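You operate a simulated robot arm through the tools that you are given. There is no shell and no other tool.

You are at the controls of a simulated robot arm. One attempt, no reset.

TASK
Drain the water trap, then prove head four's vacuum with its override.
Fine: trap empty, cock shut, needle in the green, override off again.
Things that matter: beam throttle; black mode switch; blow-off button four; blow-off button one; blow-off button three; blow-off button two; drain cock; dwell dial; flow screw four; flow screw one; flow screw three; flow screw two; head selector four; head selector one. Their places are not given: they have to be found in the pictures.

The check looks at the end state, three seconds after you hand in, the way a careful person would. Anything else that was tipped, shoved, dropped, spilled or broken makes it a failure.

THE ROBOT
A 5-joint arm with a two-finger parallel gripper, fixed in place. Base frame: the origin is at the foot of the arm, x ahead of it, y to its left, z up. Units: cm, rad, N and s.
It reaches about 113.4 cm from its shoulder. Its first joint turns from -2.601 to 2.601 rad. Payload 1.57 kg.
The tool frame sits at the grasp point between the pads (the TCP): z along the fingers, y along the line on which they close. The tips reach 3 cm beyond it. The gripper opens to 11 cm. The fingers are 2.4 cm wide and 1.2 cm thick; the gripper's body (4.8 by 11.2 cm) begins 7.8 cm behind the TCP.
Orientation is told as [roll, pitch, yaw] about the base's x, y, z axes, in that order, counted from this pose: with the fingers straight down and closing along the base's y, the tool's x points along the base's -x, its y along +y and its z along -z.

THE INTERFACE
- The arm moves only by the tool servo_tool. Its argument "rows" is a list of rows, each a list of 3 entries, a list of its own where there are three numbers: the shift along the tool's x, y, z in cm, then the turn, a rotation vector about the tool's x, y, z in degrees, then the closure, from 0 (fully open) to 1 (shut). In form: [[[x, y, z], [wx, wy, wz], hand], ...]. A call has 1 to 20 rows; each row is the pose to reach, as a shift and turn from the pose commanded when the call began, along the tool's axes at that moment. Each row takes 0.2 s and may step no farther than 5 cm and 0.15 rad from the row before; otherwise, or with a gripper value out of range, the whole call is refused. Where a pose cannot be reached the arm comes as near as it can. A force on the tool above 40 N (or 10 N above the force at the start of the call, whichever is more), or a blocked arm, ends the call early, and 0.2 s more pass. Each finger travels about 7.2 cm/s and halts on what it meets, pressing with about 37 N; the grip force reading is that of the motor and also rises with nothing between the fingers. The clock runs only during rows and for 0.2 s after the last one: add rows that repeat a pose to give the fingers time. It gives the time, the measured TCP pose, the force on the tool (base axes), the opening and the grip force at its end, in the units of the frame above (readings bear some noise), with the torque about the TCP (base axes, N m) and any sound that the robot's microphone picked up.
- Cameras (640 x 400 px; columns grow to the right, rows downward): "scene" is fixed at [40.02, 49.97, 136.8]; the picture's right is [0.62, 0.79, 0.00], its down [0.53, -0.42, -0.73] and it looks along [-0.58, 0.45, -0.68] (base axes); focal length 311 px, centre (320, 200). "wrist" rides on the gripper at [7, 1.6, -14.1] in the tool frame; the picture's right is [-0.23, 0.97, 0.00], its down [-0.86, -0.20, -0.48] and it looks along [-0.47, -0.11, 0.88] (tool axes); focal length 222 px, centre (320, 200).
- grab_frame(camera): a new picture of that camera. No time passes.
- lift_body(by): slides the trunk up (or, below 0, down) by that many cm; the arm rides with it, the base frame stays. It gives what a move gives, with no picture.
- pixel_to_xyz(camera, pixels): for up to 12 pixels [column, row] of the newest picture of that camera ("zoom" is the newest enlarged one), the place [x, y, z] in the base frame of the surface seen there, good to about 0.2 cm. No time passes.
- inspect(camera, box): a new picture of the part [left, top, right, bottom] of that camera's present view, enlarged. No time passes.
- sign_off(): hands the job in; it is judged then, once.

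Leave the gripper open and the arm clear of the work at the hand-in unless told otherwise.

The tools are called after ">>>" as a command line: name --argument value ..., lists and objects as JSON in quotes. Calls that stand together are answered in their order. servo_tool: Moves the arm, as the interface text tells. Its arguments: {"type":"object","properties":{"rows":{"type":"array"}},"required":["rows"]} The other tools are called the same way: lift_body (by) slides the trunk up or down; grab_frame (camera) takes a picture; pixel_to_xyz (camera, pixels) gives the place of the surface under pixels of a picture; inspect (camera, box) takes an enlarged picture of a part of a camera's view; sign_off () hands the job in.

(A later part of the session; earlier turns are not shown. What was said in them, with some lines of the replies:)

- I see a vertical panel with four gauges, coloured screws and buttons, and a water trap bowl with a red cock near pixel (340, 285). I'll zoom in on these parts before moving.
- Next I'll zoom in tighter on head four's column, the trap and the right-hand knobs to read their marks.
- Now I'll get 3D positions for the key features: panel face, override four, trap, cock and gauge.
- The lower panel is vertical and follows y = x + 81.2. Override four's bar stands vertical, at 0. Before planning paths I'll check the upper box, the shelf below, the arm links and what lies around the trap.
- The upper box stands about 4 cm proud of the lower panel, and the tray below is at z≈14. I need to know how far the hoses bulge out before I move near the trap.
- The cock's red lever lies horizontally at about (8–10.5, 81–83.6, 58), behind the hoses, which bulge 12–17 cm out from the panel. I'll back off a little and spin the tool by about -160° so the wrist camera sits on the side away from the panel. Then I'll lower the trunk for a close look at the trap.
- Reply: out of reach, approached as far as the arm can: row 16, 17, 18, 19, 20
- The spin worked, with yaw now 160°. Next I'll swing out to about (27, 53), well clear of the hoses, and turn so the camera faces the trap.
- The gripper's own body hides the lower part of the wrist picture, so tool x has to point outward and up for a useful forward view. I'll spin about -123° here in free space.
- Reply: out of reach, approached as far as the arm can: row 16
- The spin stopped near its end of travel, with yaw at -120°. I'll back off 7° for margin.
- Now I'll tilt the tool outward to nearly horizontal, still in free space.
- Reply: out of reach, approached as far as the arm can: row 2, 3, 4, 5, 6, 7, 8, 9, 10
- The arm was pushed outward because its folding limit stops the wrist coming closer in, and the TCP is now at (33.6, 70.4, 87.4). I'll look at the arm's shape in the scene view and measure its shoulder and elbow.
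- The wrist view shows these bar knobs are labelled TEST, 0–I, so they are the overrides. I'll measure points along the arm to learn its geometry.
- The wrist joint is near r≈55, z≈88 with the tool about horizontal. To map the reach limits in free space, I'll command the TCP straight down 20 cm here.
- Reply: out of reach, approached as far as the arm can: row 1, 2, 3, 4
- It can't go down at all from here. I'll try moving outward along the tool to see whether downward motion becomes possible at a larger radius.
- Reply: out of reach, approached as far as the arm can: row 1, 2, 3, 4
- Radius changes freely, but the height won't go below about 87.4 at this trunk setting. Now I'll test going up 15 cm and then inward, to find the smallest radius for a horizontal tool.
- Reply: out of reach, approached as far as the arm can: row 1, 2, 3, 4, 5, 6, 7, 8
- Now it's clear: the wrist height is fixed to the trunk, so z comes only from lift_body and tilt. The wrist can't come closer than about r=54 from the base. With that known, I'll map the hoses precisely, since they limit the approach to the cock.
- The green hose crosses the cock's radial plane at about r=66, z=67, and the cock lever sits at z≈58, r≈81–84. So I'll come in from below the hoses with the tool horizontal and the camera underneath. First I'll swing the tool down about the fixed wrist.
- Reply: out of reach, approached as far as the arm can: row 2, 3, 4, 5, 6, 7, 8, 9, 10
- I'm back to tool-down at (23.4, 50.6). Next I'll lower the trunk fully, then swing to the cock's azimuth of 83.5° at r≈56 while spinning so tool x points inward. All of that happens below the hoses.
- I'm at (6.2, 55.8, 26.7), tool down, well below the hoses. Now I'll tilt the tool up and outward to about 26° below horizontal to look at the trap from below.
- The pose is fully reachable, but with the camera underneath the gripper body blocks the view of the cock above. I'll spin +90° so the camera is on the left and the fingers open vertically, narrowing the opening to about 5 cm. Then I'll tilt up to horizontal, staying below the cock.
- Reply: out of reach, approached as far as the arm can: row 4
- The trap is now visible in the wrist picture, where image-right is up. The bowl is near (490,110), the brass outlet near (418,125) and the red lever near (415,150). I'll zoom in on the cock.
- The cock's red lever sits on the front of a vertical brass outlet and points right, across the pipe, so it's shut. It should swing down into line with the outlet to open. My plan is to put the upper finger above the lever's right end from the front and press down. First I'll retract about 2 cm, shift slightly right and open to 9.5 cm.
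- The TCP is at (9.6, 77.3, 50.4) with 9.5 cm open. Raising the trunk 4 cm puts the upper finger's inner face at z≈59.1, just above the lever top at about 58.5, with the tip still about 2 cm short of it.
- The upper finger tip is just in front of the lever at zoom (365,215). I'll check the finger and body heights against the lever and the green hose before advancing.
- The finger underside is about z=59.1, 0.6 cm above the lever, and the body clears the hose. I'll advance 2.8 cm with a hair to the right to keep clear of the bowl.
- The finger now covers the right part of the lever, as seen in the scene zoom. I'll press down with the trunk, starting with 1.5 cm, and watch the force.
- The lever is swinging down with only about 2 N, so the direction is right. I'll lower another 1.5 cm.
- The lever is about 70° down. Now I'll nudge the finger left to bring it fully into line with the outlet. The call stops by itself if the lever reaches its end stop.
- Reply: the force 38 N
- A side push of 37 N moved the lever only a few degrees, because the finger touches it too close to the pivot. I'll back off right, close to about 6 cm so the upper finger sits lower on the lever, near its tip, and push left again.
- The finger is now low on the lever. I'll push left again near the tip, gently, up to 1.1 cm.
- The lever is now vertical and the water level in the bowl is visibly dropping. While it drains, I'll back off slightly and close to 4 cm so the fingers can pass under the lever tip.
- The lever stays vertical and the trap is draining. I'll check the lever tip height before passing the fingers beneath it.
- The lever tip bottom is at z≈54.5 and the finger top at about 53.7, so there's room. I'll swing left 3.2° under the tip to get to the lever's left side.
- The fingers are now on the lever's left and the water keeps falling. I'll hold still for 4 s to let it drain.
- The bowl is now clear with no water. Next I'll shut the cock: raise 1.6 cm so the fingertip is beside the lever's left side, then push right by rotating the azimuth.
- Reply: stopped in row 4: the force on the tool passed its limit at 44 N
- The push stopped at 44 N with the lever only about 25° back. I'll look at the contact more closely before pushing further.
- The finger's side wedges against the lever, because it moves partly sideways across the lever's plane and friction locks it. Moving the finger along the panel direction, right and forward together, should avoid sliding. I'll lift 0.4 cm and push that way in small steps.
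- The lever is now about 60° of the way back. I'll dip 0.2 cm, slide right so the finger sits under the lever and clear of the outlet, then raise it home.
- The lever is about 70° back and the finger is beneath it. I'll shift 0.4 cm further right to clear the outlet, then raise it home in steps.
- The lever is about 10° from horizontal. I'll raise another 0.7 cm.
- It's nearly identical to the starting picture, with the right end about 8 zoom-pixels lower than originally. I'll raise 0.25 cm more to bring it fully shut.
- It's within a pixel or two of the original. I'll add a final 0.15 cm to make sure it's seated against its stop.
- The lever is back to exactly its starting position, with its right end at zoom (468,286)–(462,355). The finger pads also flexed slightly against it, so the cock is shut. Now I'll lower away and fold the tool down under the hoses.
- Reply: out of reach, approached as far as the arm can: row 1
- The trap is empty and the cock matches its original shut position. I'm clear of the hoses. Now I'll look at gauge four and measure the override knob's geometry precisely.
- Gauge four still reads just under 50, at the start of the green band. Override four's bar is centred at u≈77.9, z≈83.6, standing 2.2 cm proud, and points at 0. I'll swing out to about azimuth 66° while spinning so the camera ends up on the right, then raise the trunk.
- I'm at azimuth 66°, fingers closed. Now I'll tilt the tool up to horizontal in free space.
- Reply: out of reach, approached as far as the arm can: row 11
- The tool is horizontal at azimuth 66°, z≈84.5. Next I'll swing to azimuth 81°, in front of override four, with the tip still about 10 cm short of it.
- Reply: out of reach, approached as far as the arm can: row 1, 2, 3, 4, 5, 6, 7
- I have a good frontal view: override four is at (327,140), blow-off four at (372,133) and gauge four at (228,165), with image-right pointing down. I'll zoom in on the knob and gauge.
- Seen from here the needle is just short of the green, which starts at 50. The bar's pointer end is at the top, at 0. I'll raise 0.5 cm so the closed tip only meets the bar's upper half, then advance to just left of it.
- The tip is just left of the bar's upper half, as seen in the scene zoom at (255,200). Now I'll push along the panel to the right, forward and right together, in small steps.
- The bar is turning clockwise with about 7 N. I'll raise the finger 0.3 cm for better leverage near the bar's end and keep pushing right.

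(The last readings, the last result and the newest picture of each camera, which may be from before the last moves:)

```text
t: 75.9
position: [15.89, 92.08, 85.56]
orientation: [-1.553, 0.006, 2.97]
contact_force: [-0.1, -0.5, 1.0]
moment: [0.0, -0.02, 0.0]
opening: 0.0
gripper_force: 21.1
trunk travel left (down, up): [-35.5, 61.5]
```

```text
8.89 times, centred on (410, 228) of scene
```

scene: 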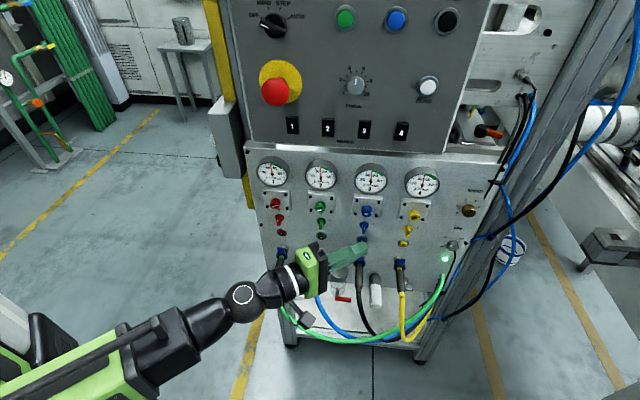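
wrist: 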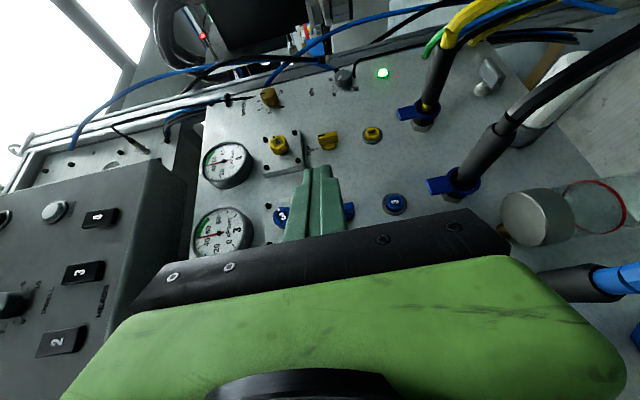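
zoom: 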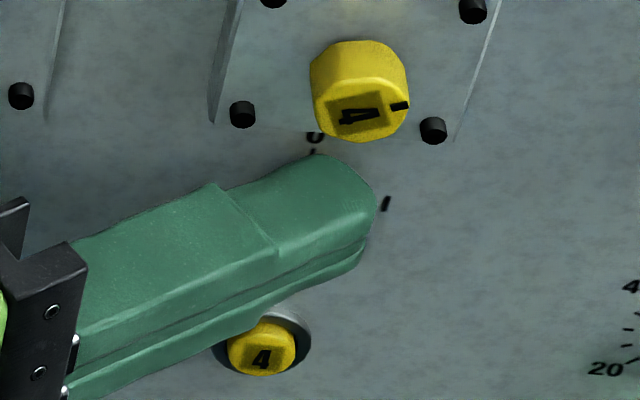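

The bar is about 50° round, with its marked end pointing up and to the right. I'll raise the finger above that end, move 0.5 cm further right over it, then press down to bring it to I.

>>> lift_body --by 0.4

>>> servo_tool --rows '[[[0.15, 0, 0.2], [0, 0.09, 0], 1], [[0.29, 0, 0.41], [0, 0.18, 0], 1]]'

>>> inspect --camera "wrist" --box '[240, 100, 400, 220]'

```text
t: 76.4
position: [15.82, 92.01, 85.82]
orientation: [-1.553, 0.007, 2.969]
contact_force: [-0.4, 0.2, 0.6]
moment: [-0.04, -0.06, -0.01]
opening: 0.02
gripper_force: 21.0
trunk travel left (down, up): [-35.9, 61.1]
```

```text
t: 77.0
position: [16.23, 92.34, 86.0]
orientation: [-1.554, 0.006, 2.965]
contact_force: [-0.5, -0.3, -0.6]
moment: [0.0, -0.03, -0.01]
opening: 0.01
gripper_force: 21.9
trunk travel left (down, up): [-35.9, 61.1]
```

```text
3.33 times, centred on (320, 160) of wrist
```

zoom: 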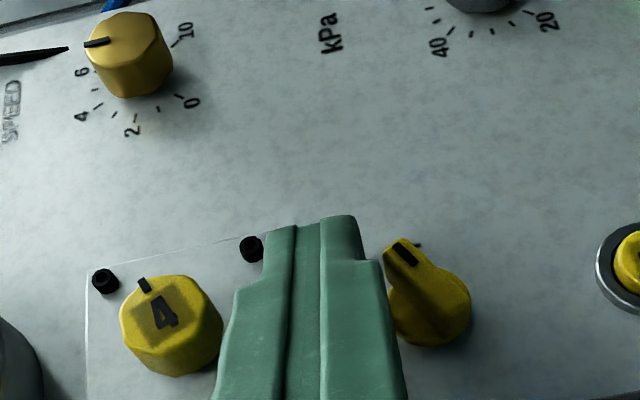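

The bar is already about 79° round. I'll press down 0.8 cm to finish the turn to I.

>>> lift_body --by -0.8

>>> inspect --camera "wrist" --box '[240, 100, 400, 220]'

>>> inspect --camera "scene" --box '[390, 160, 454, 200]'

```text
t: 77.6
position: [16.12, 92.38, 85.07]
orientation: [-1.552, 0.007, 2.965]
contact_force: [0.0, 0.2, 0.9]
moment: [0.02, 0.01, 0.0]
opening: 0.0
gripper_force: 21.4
trunk travel left (down, up): [-35.1, 61.9]
```

```text
3.33 times, centred on (320, 160) of wrist
```

zoom: 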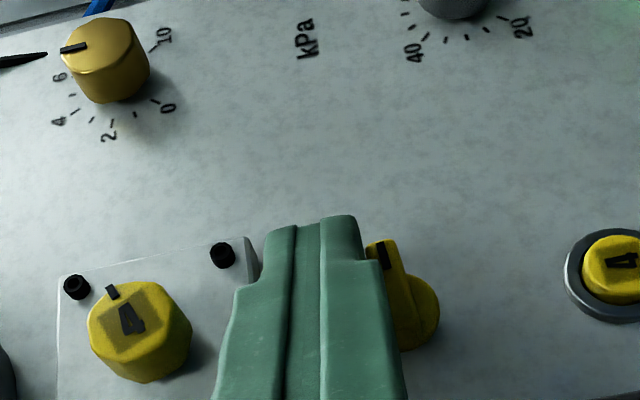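

```text
10.00 times, centred on (422, 180) of scene
```

zoom: 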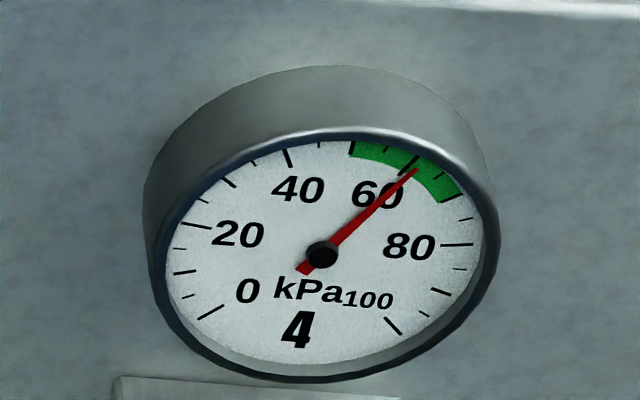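

Gauge four's needle has risen to about 62, inside the green, so the override works and the vacuum is proven. I'll lift off the bar and hold for a second or two to see the needle settle.

>>> lift_body --by 1.2

>>> servo_tool --rows '[[[0, 0, 0], [0, 0, 0], 1], [[0, 0, 0], [0, 0, 0], 1], [[0, 0, 0], [0, 0, 0], 1], [[0, 0, 0], [0, 0, 0], 1], [[0, 0, 0], [0, 0, 0], 1], [[0, 0, 0], [0, 0, 0], 1], [[0, 0, 0], [0, 0, 0], 1], [[0, 0, 0], [0, 0, 0], 1]]'

>>> inspect --camera "scene" --box '[390, 160, 454, 200]'

>>> inspect --camera "wrist" --box '[240, 100, 400, 220]'

>>> inspect --camera "scene" --box '[240, 145, 400, 245]'

```text
t: 78.2
position: [16.15, 92.33, 86.39]
orientation: [-1.554, 0.007, 2.966]
contact_force: [-0.9, 0.5, -0.8]
moment: [-0.02, 0.0, 0.0]
opening: 0.03
gripper_force: 20.4
trunk travel left (down, up): [-36.3, 60.7]
```

```text
t: 80.0
position: [16.25, 92.35, 86.29]
orientation: [-1.554, 0.008, 2.965]
contact_force: [0.2, 0.4, 0.1]
moment: [-0.01, -0.04, 0.02]
opening: 0.01
gripper_force: 21.6
trunk travel left (down, up): [-36.3, 60.7]
```

```text
10.00 times, centred on (422, 180) of scene
```

zoom: 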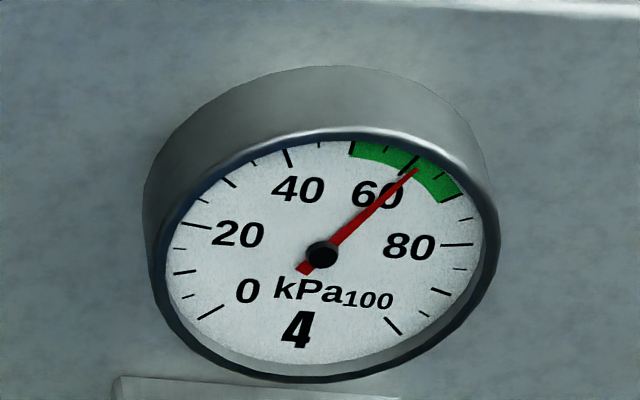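

```text
3.33 times, centred on (320, 160) of wrist
```

zoom: 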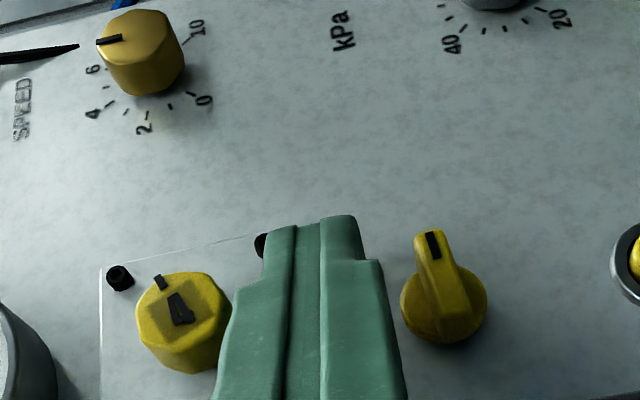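

```text
4.00 times, centred on (320, 195) of scene
```

zoom: 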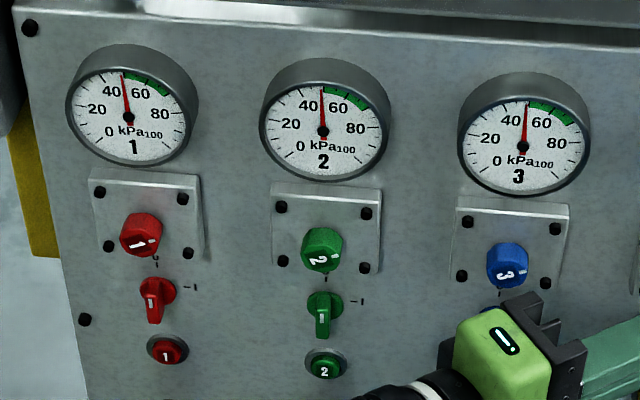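

The needle holds steady at about 62 and the bar points squarely at I. To switch off, I'll move back left over the bar's left (tail) half, staying above it, ready to press the tail down.

>>> servo_tool --rows '[[[-0.4, 0, -0.55], [0, -0.25, 0], 1], [[-0.8, 0, -1.1], [0, -0.5, 0], 1], [[-1.2, 0, -1.65], [0, -0.75, 0], 1], [[-1.55, 0, -2.15], [0, -0.97, 0], 1]]'

>>> inspect --camera "wrist" --box '[240, 80, 400, 200]'

>>> inspect --camera "scene" --box '[380, 205, 440, 250]'

```text
t: 81.0
position: [14.28, 90.38, 86.28]
orientation: [-1.556, 0.008, 2.983]
contact_force: [0.2, -0.6, 1.8]
moment: [-0.02, 0.0, -0.03]
opening: 0.01
gripper_force: 22.0
trunk travel left (down, up): [-36.3, 60.7]
```

```text
3.33 times, centred on (320, 140) of wrist
```

zoom: 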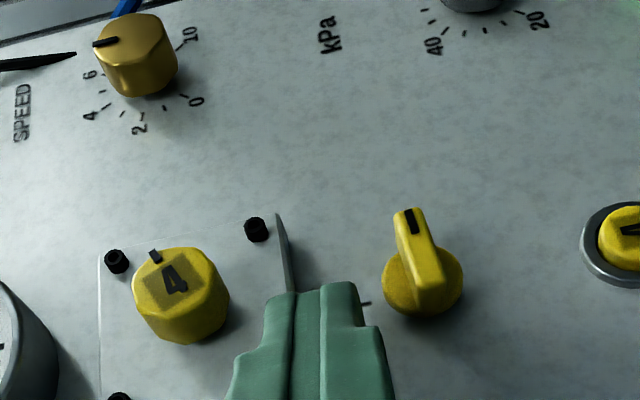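

```text
8.89 times, centred on (410, 228) of scene
```

zoom: 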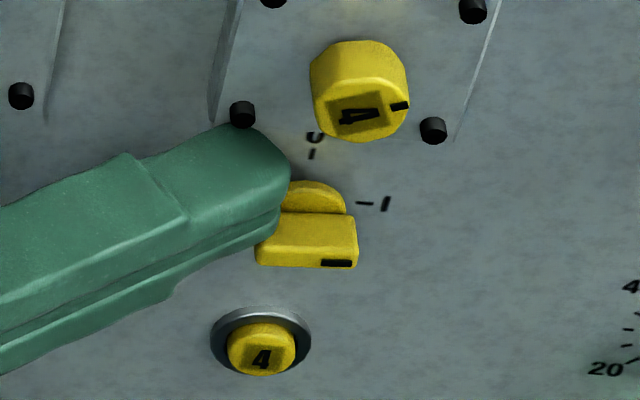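

The tip just barely reaches the tail end, so I'll move 0.6 cm further right to overlap it, then press down in two steps.

>>> servo_tool --rows '[[[0.18, 0, 0.25], [0, 0.11, 0], 1], [[0.35, 0, 0.49], [0, 0.22, 0], 1]]'

>>> lift_body --by -1.4

>>> inspect --camera "wrist" --box '[240, 80, 400, 200]'

>>> inspect --camera "scene" --box '[380, 205, 440, 250]'

```text
t: 81.6
position: [14.82, 91.01, 86.38]
orientation: [-1.554, 0.009, 2.977]
contact_force: [0.4, 0.1, -1.0]
moment: [0.01, 0.03, 0.02]
opening: 0.0
gripper_force: 21.2
trunk travel left (down, up): [-36.3, 60.7]
```

```text
t: 82.2
position: [14.68, 90.97, 84.89]
orientation: [-1.553, 0.009, 2.977]
contact_force: [0.1, -0.6, 0.4]
moment: [0.01, -0.03, -0.02]
opening: 0.0
gripper_force: 20.9
trunk travel left (down, up): [-34.9, 62.1]
```

```text
3.33 times, centred on (320, 140) of wrist
```

zoom: 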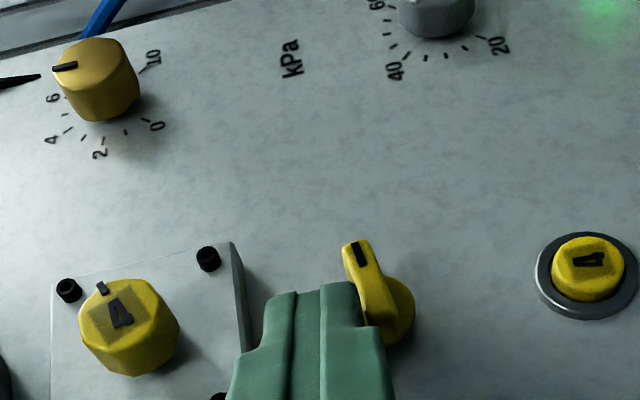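

```text
8.89 times, centred on (410, 228) of scene
```

zoom: 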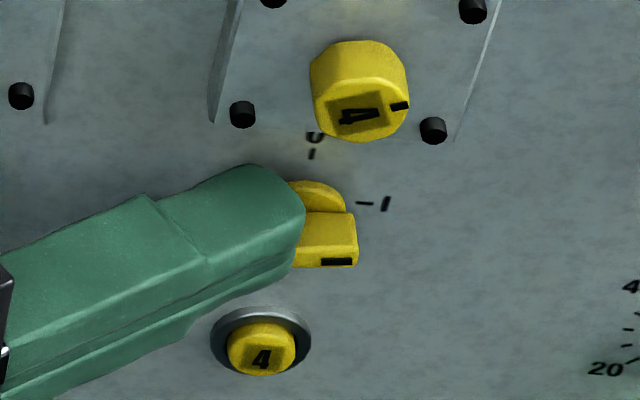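

Contact is just beginning, so I'll lower another 0.6 cm.

>>> lift_body --by -0.6

>>> inspect --camera "wrist" --box '[240, 80, 400, 200]'

>>> inspect --camera "scene" --box '[380, 205, 440, 250]'

```text
t: 82.7
position: [14.71, 90.86, 84.32]
orientation: [-1.552, 0.007, 2.978]
contact_force: [-1.3, -5.6, -1.0]
moment: [-0.08, 0.02, -0.01]
opening: 0.0
gripper_force: 21.7
trunk travel left (down, up): [-34.3, 62.7]
```

```text
3.33 times, centred on (320, 140) of wrist
```

zoom: 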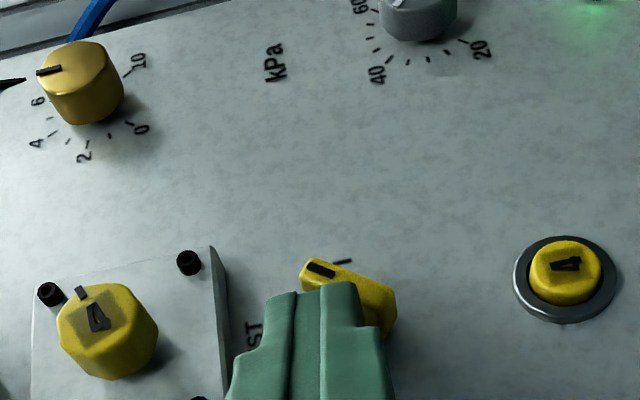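

```text
8.89 times, centred on (410, 228) of scene
```

zoom: 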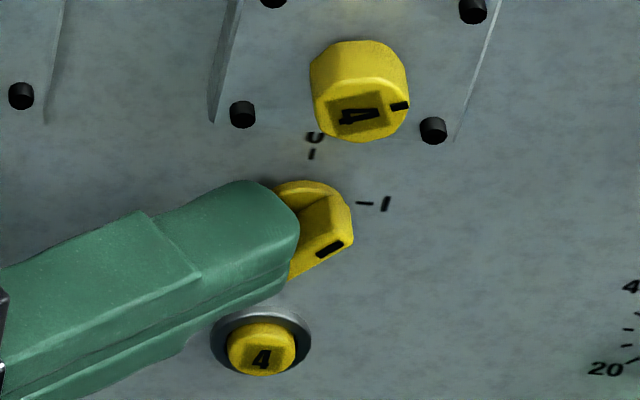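

It's rotating back toward 0. I'll lower another 0.5 cm.

>>> lift_body --by -0.5

>>> inspect --camera "wrist" --box '[240, 80, 400, 200]'

>>> inspect --camera "scene" --box '[380, 205, 440, 250]'

```text
t: 83.3
position: [14.86, 90.9, 83.82]
orientation: [-1.553, 0.008, 2.978]
contact_force: [0.5, 0.2, -0.3]
moment: [-0.01, 0.0, -0.01]
opening: 0.0
gripper_force: 21.4
trunk travel left (down, up): [-33.8, 63.2]
```

```text
3.33 times, centred on (320, 140) of wrist
```

zoom: 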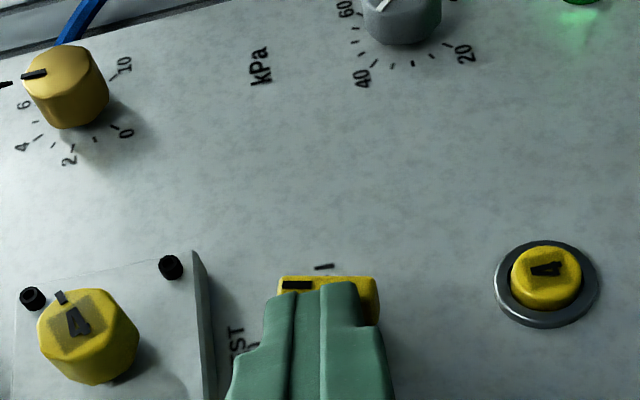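

```text
8.89 times, centred on (410, 228) of scene
```

zoom: 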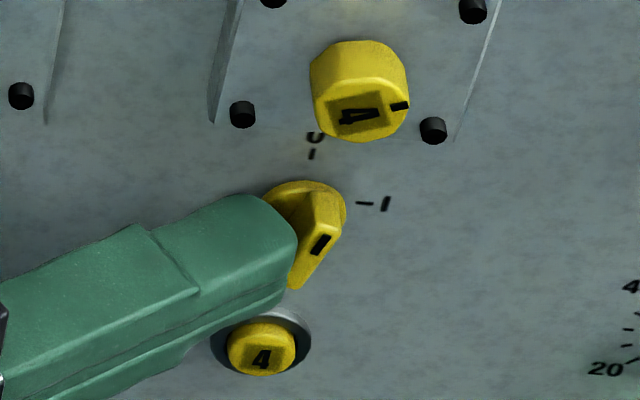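

The bar is now about 20–25° from 0. I'll lower another 0.5 cm to continue.

>>> lift_body --by -0.5

>>> inspect --camera "wrist" --box '[240, 80, 400, 200]'

>>> inspect --camera "scene" --box '[380, 205, 440, 250]'

```text
t: 83.8
position: [14.79, 90.95, 83.35]
orientation: [-1.553, 0.007, 2.978]
contact_force: [0.7, 0.0, -0.2]
moment: [-0.02, -0.01, 0.0]
opening: 0.01
gripper_force: 21.3
trunk travel left (down, up): [-33.3, 63.7]
```

```text
3.33 times, centred on (320, 140) of wrist
```

zoom: 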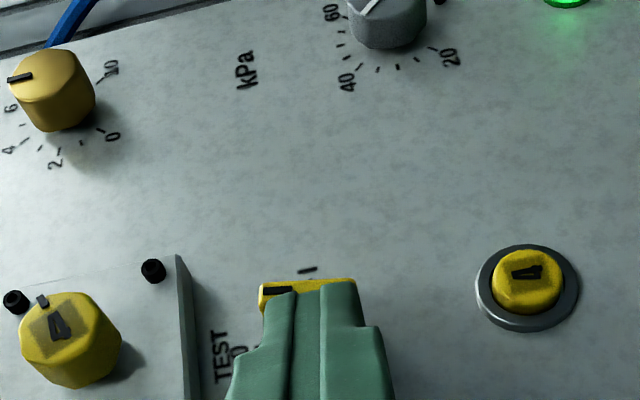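

```text
8.89 times, centred on (410, 228) of scene
```

zoom: 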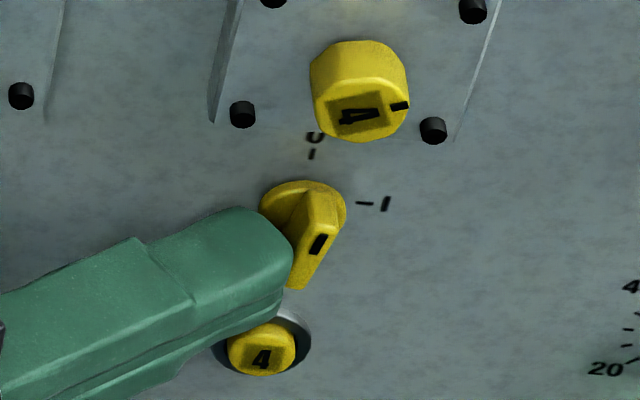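

The bar is about 12° from 0. I'll lower 0.4 cm more so I push only the tail half, then push gently right.

>>> lift_body --by -0.4

>>> servo_tool --rows '[[[0.09, 0, 0.12], [0, 0.05, 0], 1], [[0.18, 0, 0.24], [0, 0.11, 0], 1]]'

>>> inspect --camera "wrist" --box '[240, 80, 400, 200]'

>>> inspect --camera "scene" --box '[380, 205, 440, 250]'

```text
t: 84.3
position: [14.78, 91.0, 83.08]
orientation: [-1.553, 0.007, 2.979]
contact_force: [-0.3, 0.3, 0.9]
moment: [0.05, 0.0, 0.01]
opening: 0.0
gripper_force: 21.1
trunk travel left (down, up): [-32.9, 64.1]
```

```text
t: 84.9
position: [14.83, 91.09, 82.94]
orientation: [-1.553, 0.007, 2.976]
contact_force: [-4.3, -12.7, -6.1]
moment: [-0.16, 0.05, -0.05]
opening: 0.01
gripper_force: 21.0
trunk travel left (down, up): [-32.9, 64.1]
```

```text
3.33 times, centred on (320, 140) of wrist
```

zoom: 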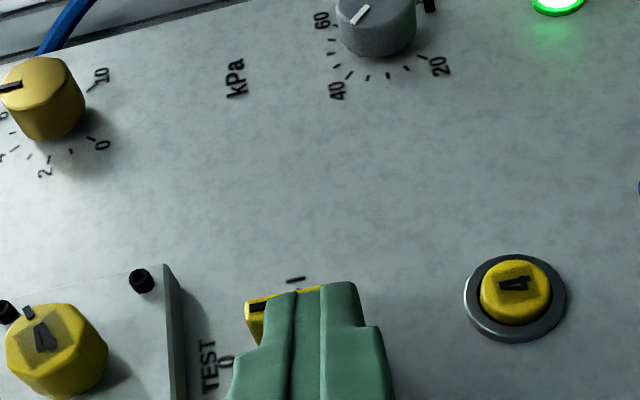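

```text
8.89 times, centred on (410, 228) of scene
```

zoom: 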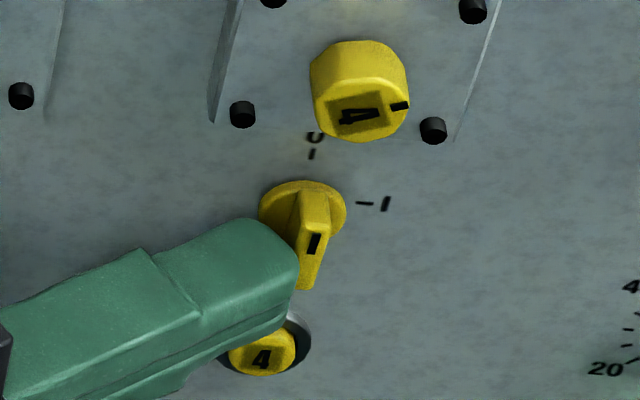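

The bar looks vertical again, and about 14 N suggests it's at its stop. I'll back off left along the panel and compare it with the original picture.

>>> servo_tool --rows '[[[-0.4, 0, -0.55], [0, -0.25, 0], 1], [[-0.8, 0, -1.1], [0, -0.5, 0], 1], [[-0.8, 0, -3.1], [0, -0.5, 0], 1], [[-0.8, 0, -6.1], [0, -0.5, 0], 1]]'

>>> inspect --camera "scene" --box '[396, 220, 420, 240]'

>>> inspect --camera "scene" --box '[390, 160, 454, 200]'

>>> inspect --camera "wrist" --box '[190, 80, 420, 224]'

```text
t: 85.9
position: [12.99, 85.23, 82.95]
orientation: [-1.555, 0.007, 2.984]
contact_force: [-0.9, -0.2, 0.4]
moment: [0.03, 0.01, 0.02]
opening: 0.0
gripper_force: 21.9
trunk travel left (down, up): [-32.9, 64.1]
```

```text
16.00 times, centred on (408, 230) of scene
```

zoom: 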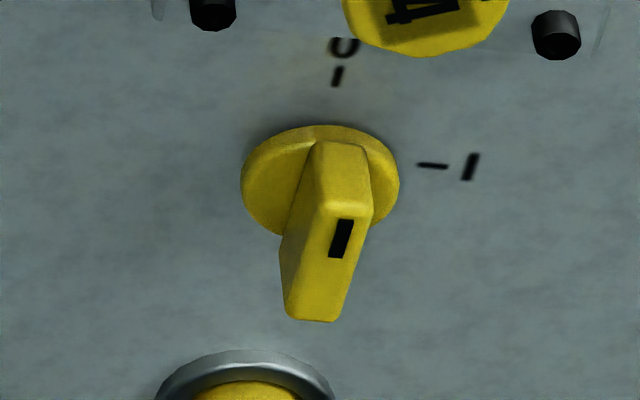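

```text
10.00 times, centred on (422, 180) of scene
```

zoom: 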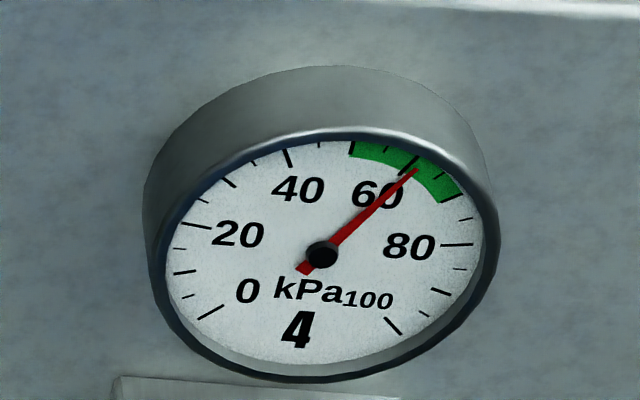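

```text
2.78 times, centred on (305, 152) of wrist
```

zoom: 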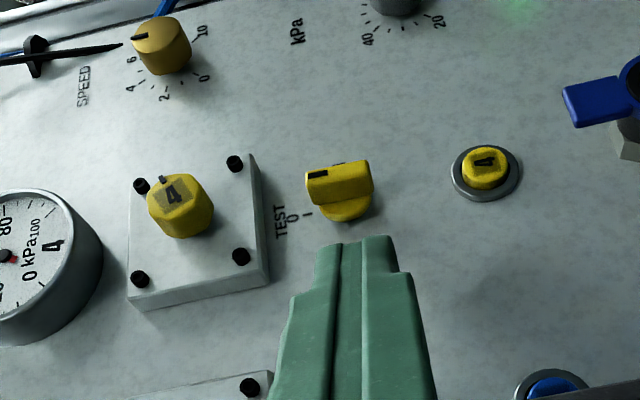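

The bar is within about 2° of its original 0 position, and the needle still holds at 62. I'll wait 2 s to see whether the needle stays, then give the tail one last gentle nudge.

>>> servo_tool --rows '[[[0, 0, 0], [0, 0, 0], 1], [[0, 0, 0], [0, 0, 0], 1], [[0, 0, 0], [0, 0, 0], 1], [[0, 0, 0], [0, 0, 0], 1], [[0, 0, 0], [0, 0, 0], 1], [[0, 0, 0], [0, 0, 0], 1], [[0, 0, 0], [0, 0, 0], 1], [[0, 0, 0], [0, 0, 0], 1], [[0, 0, 0], [0, 0, 0], 1], [[0, 0, 0], [0, 0, 0], 1]]'

>>> inspect --camera "scene" --box '[390, 160, 454, 200]'

>>> inspect --camera "wrist" --box '[280, 110, 376, 170]'

```text
t: 88.1
position: [13.11, 85.26, 83.04]
orientation: [-1.554, 0.007, 2.985]
contact_force: [0.4, -0.8, 0.6]
moment: [-0.02, 0.01, -0.01]
opening: 0.0
gripper_force: 21.3
trunk travel left (down, up): [-32.9, 64.1]
```

```text
10.00 times, centred on (422, 180) of scene
```

zoom: 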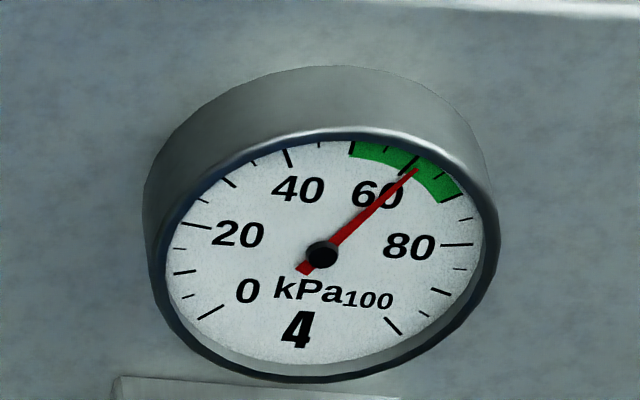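

```text
6.67 times, centred on (328, 140) of wrist
```

zoom: 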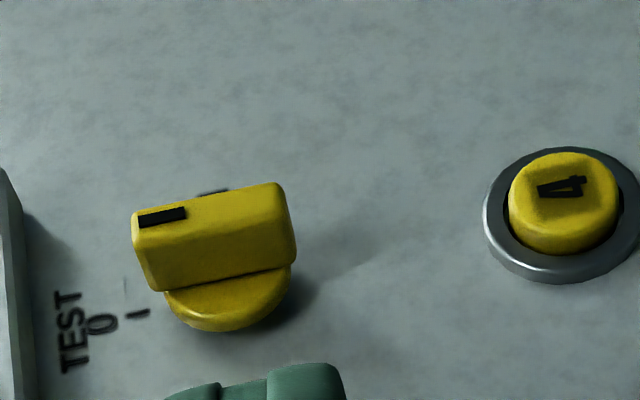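

The needle still holds at 62. I'd like the bar exactly at 0, so I'll lower 1 cm to touch only the tail half, clear of blow-off four at z below about 80, and repeat the gentle push.

>>> lift_body --by -1.0

>>> servo_tool --rows '[[[0, 0, 3.0], [0, 0, 0], 1], [[0, 0, 5.0], [0, 0, 0], 1], [[0.4, 0, 5.55], [0, 0.25, 0], 1], [[0.7, 0, 5.96], [0, 0.44, 0], 1], [[0.8, 0, 6.1], [0, 0.5, 0], 1]]'

>>> inspect --camera "scene" --box '[396, 220, 420, 240]'

>>> inspect --camera "wrist" --box '[240, 80, 400, 200]'

```text
t: 88.7
position: [13.02, 85.21, 81.93]
orientation: [-1.556, 0.007, 2.984]
contact_force: [0.4, -0.2, 0.7]
moment: [-0.01, -0.02, 0.02]
opening: 0.01
gripper_force: 21.3
trunk travel left (down, up): [-31.9, 65.1]
```

```text
t: 89.9
position: [14.8, 91.07, 81.86]
orientation: [-1.556, 0.006, 2.976]
contact_force: [-5.6, -14.0, -8.4]
moment: [-0.13, 0.02, -0.02]
opening: 0.0
gripper_force: 21.3
trunk travel left (down, up): [-31.9, 65.1]
```

```text
16.00 times, centred on (408, 230) of scene
```

zoom: 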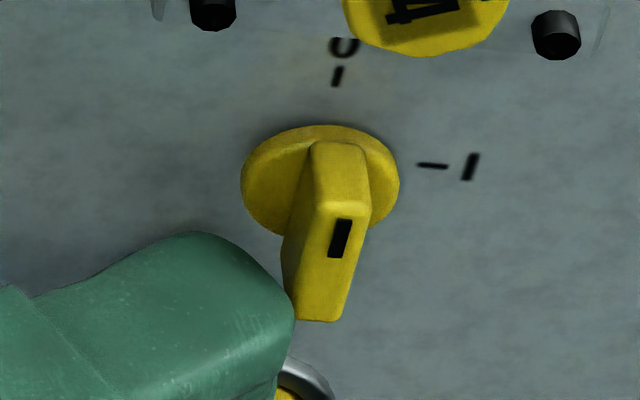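

```text
3.33 times, centred on (320, 140) of wrist
```

zoom: 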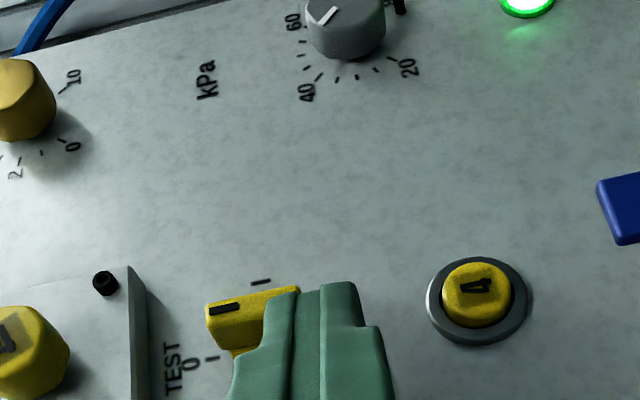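

The marker is now at zoom (335–352, 219–258), pixel for pixel the same as the original 0 position. I'll retract the way I came, left along the panel then straight back, and check everything.

>>> servo_tool --rows '[[[-0.3, 0, -0.4], [0, -0.19, 0], 1], [[-0.8, 0, -1.1], [0, -0.5, 0], 1], [[-0.8, 0, -4.1], [0, -0.5, 0], 1], [[-0.8, 0, -8.1], [0, -0.5, 0], 1], [[-0.8, 0, -10.0], [0, -0.5, 0], 1], [[-0.8, 0, -10.0], [0, -0.5, 0], 1]]'

>>> inspect --camera "scene" --box '[396, 220, 420, 240]'

>>> inspect --camera "scene" --box '[390, 160, 454, 200]'

>>> inspect --camera "wrist" --box '[190, 80, 420, 224]'

```text
t: 91.3
position: [12.44, 81.39, 82.11]
orientation: [-1.558, 0.005, 2.985]
contact_force: [-0.1, 0.3, -1.0]
moment: [0.01, -0.03, 0.0]
opening: 0.0
gripper_force: 21.1
trunk travel left (down, up): [-31.9, 65.1]
```

```text
16.00 times, centred on (408, 230) of scene
```

zoom: 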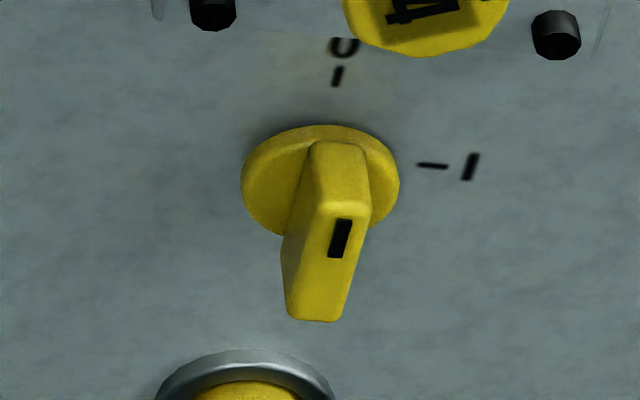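

```text
10.00 times, centred on (422, 180) of scene
```

zoom: 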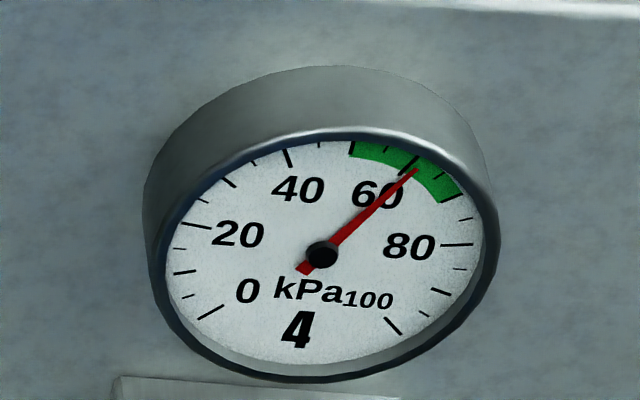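

```text
2.78 times, centred on (305, 152) of wrist
```

zoom: 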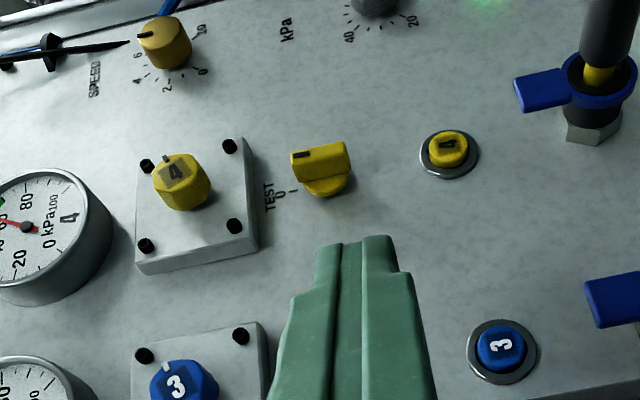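

The needle stays in the green at about 62 with override four exactly at 0. Now I'll raise slightly, swing the arm away to the right at azimuth 66° and open the gripper.

>>> lift_body --by 3

>>> servo_tool --rows '[[[3.08, 0, -0.06], [0, 2.14, 0], 1], [[6.15, 0, -0.23], [0, 4.29, 0], 1], [[9.22, 0, -0.52], [0, 6.43, 0], 1], [[12.27, 0, -0.92], [0, 8.57, 0], 1], [[15.31, 0, -1.44], [0, 10.71, 0], 1], [[18.32, 0, -2.06], [0, 12.86, 0], 1], [[21.31, 0, -2.81], [0, 15, 0], 1], [[21.31, 0, -2.81], [0, 15, 0], 0.5], [[21.31, 0, -2.81], [0, 15, 0], 0], [[21.31, 0, -2.81], [0, 15, 0], 0], [[21.31, 0, -2.81], [0, 15, 0], 0], [[21.31, 0, -2.81], [0, 15, 0], 0]]'

>>> grab_frame --camera "scene"

>>> inspect --camera "scene" --box '[250, 145, 450, 270]'

>>> inspect --camera "scene" --box '[310, 250, 374, 310]'

>>> inspect --camera "scene" --box '[340, 145, 500, 245]'

```text
t: 92.1
position: [12.48, 81.39, 85.08]
orientation: [-1.558, 0.007, 2.984]
contact_force: [0.5, -1.1, -0.7]
moment: [0.01, 0.03, 0.02]
opening: 0.01
gripper_force: 21.7
trunk travel left (down, up): [-34.9, 62.1]
```

```text
t: 94.7
position: [32.92, 75.33, 85.17]
orientation: [-1.56, 0.011, 2.724]
contact_force: [0.1, 0.9, -0.6]
moment: [0.03, 0.0, -0.01]
opening: 11.02
gripper_force: 0.0
trunk travel left (down, up): [-34.9, 62.1]
```

```text
taken
```

scene: 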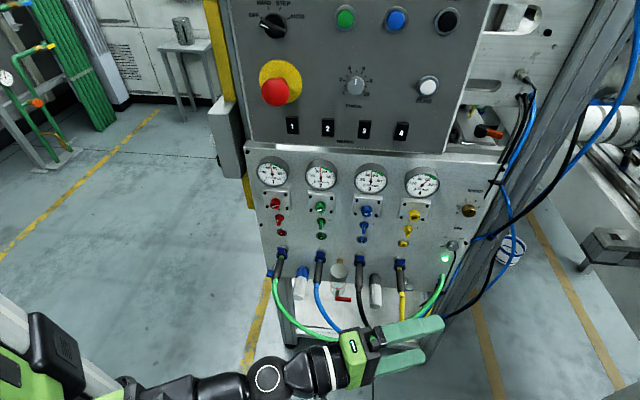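

```text
3.20 times, centred on (350, 208) of scene
```

zoom: 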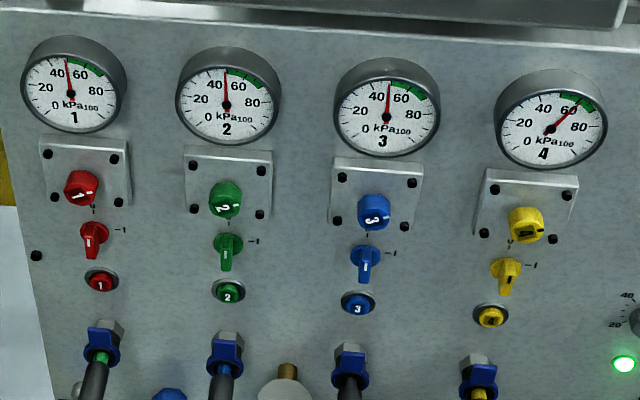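

```text
6.67 times, centred on (342, 280) of scene
```

zoom: 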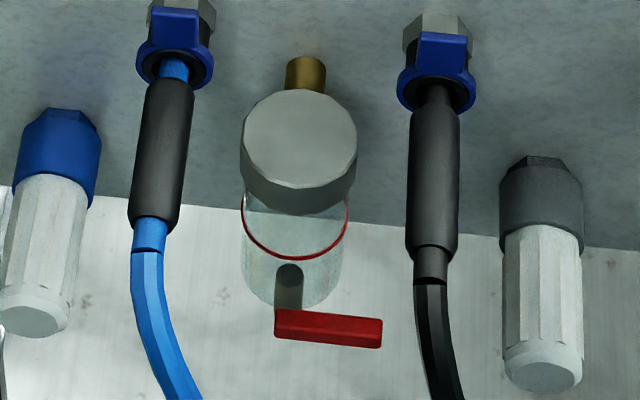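

```text
4.00 times, centred on (420, 195) of scene
```

zoom: 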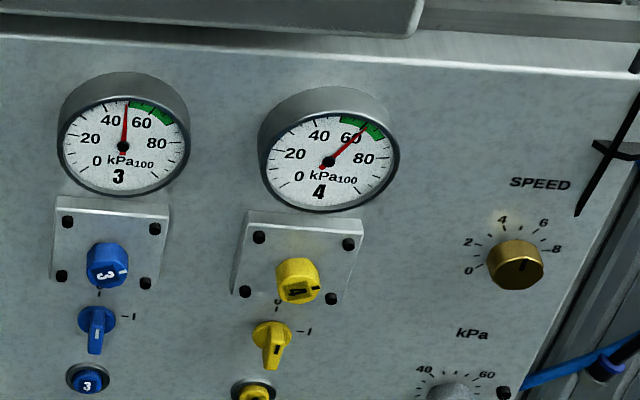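

The trap bowl is empty and the cock lever is back in its shut position. Gauge four reads about 62, in the green, and override four points at 0. The other knobs look unchanged, the arm is clear and the gripper is open, so I'm handing in.

>>> sign_off

```text
The job is handed in.
```

The job is handed in: the water trap is drained and head four's vacuum is proven. The tool only confirmed it was received, so I don't have the verdict.

- **Trap:** it drained completely and the bowl shows no water.
- **Drain cock:** the lever is back in exactly its starting shut position.
- **Head four vacuum:** turning the override (the TEST lever) on took the needle from just under 50 kPa to about 62, inside the green. It was still at about 62 after I turned the override off.
- **Override four:** it is back at 0, matching the first picture.

While I was shutting the cock, one sideways push jammed against the lever and the arm stopped itself at 44 N. I changed the direction of the push, and the lever then closed normally. I saw no damage, and nothing else on the panel looks changed. The arm is clear of the panel with the gripper open.
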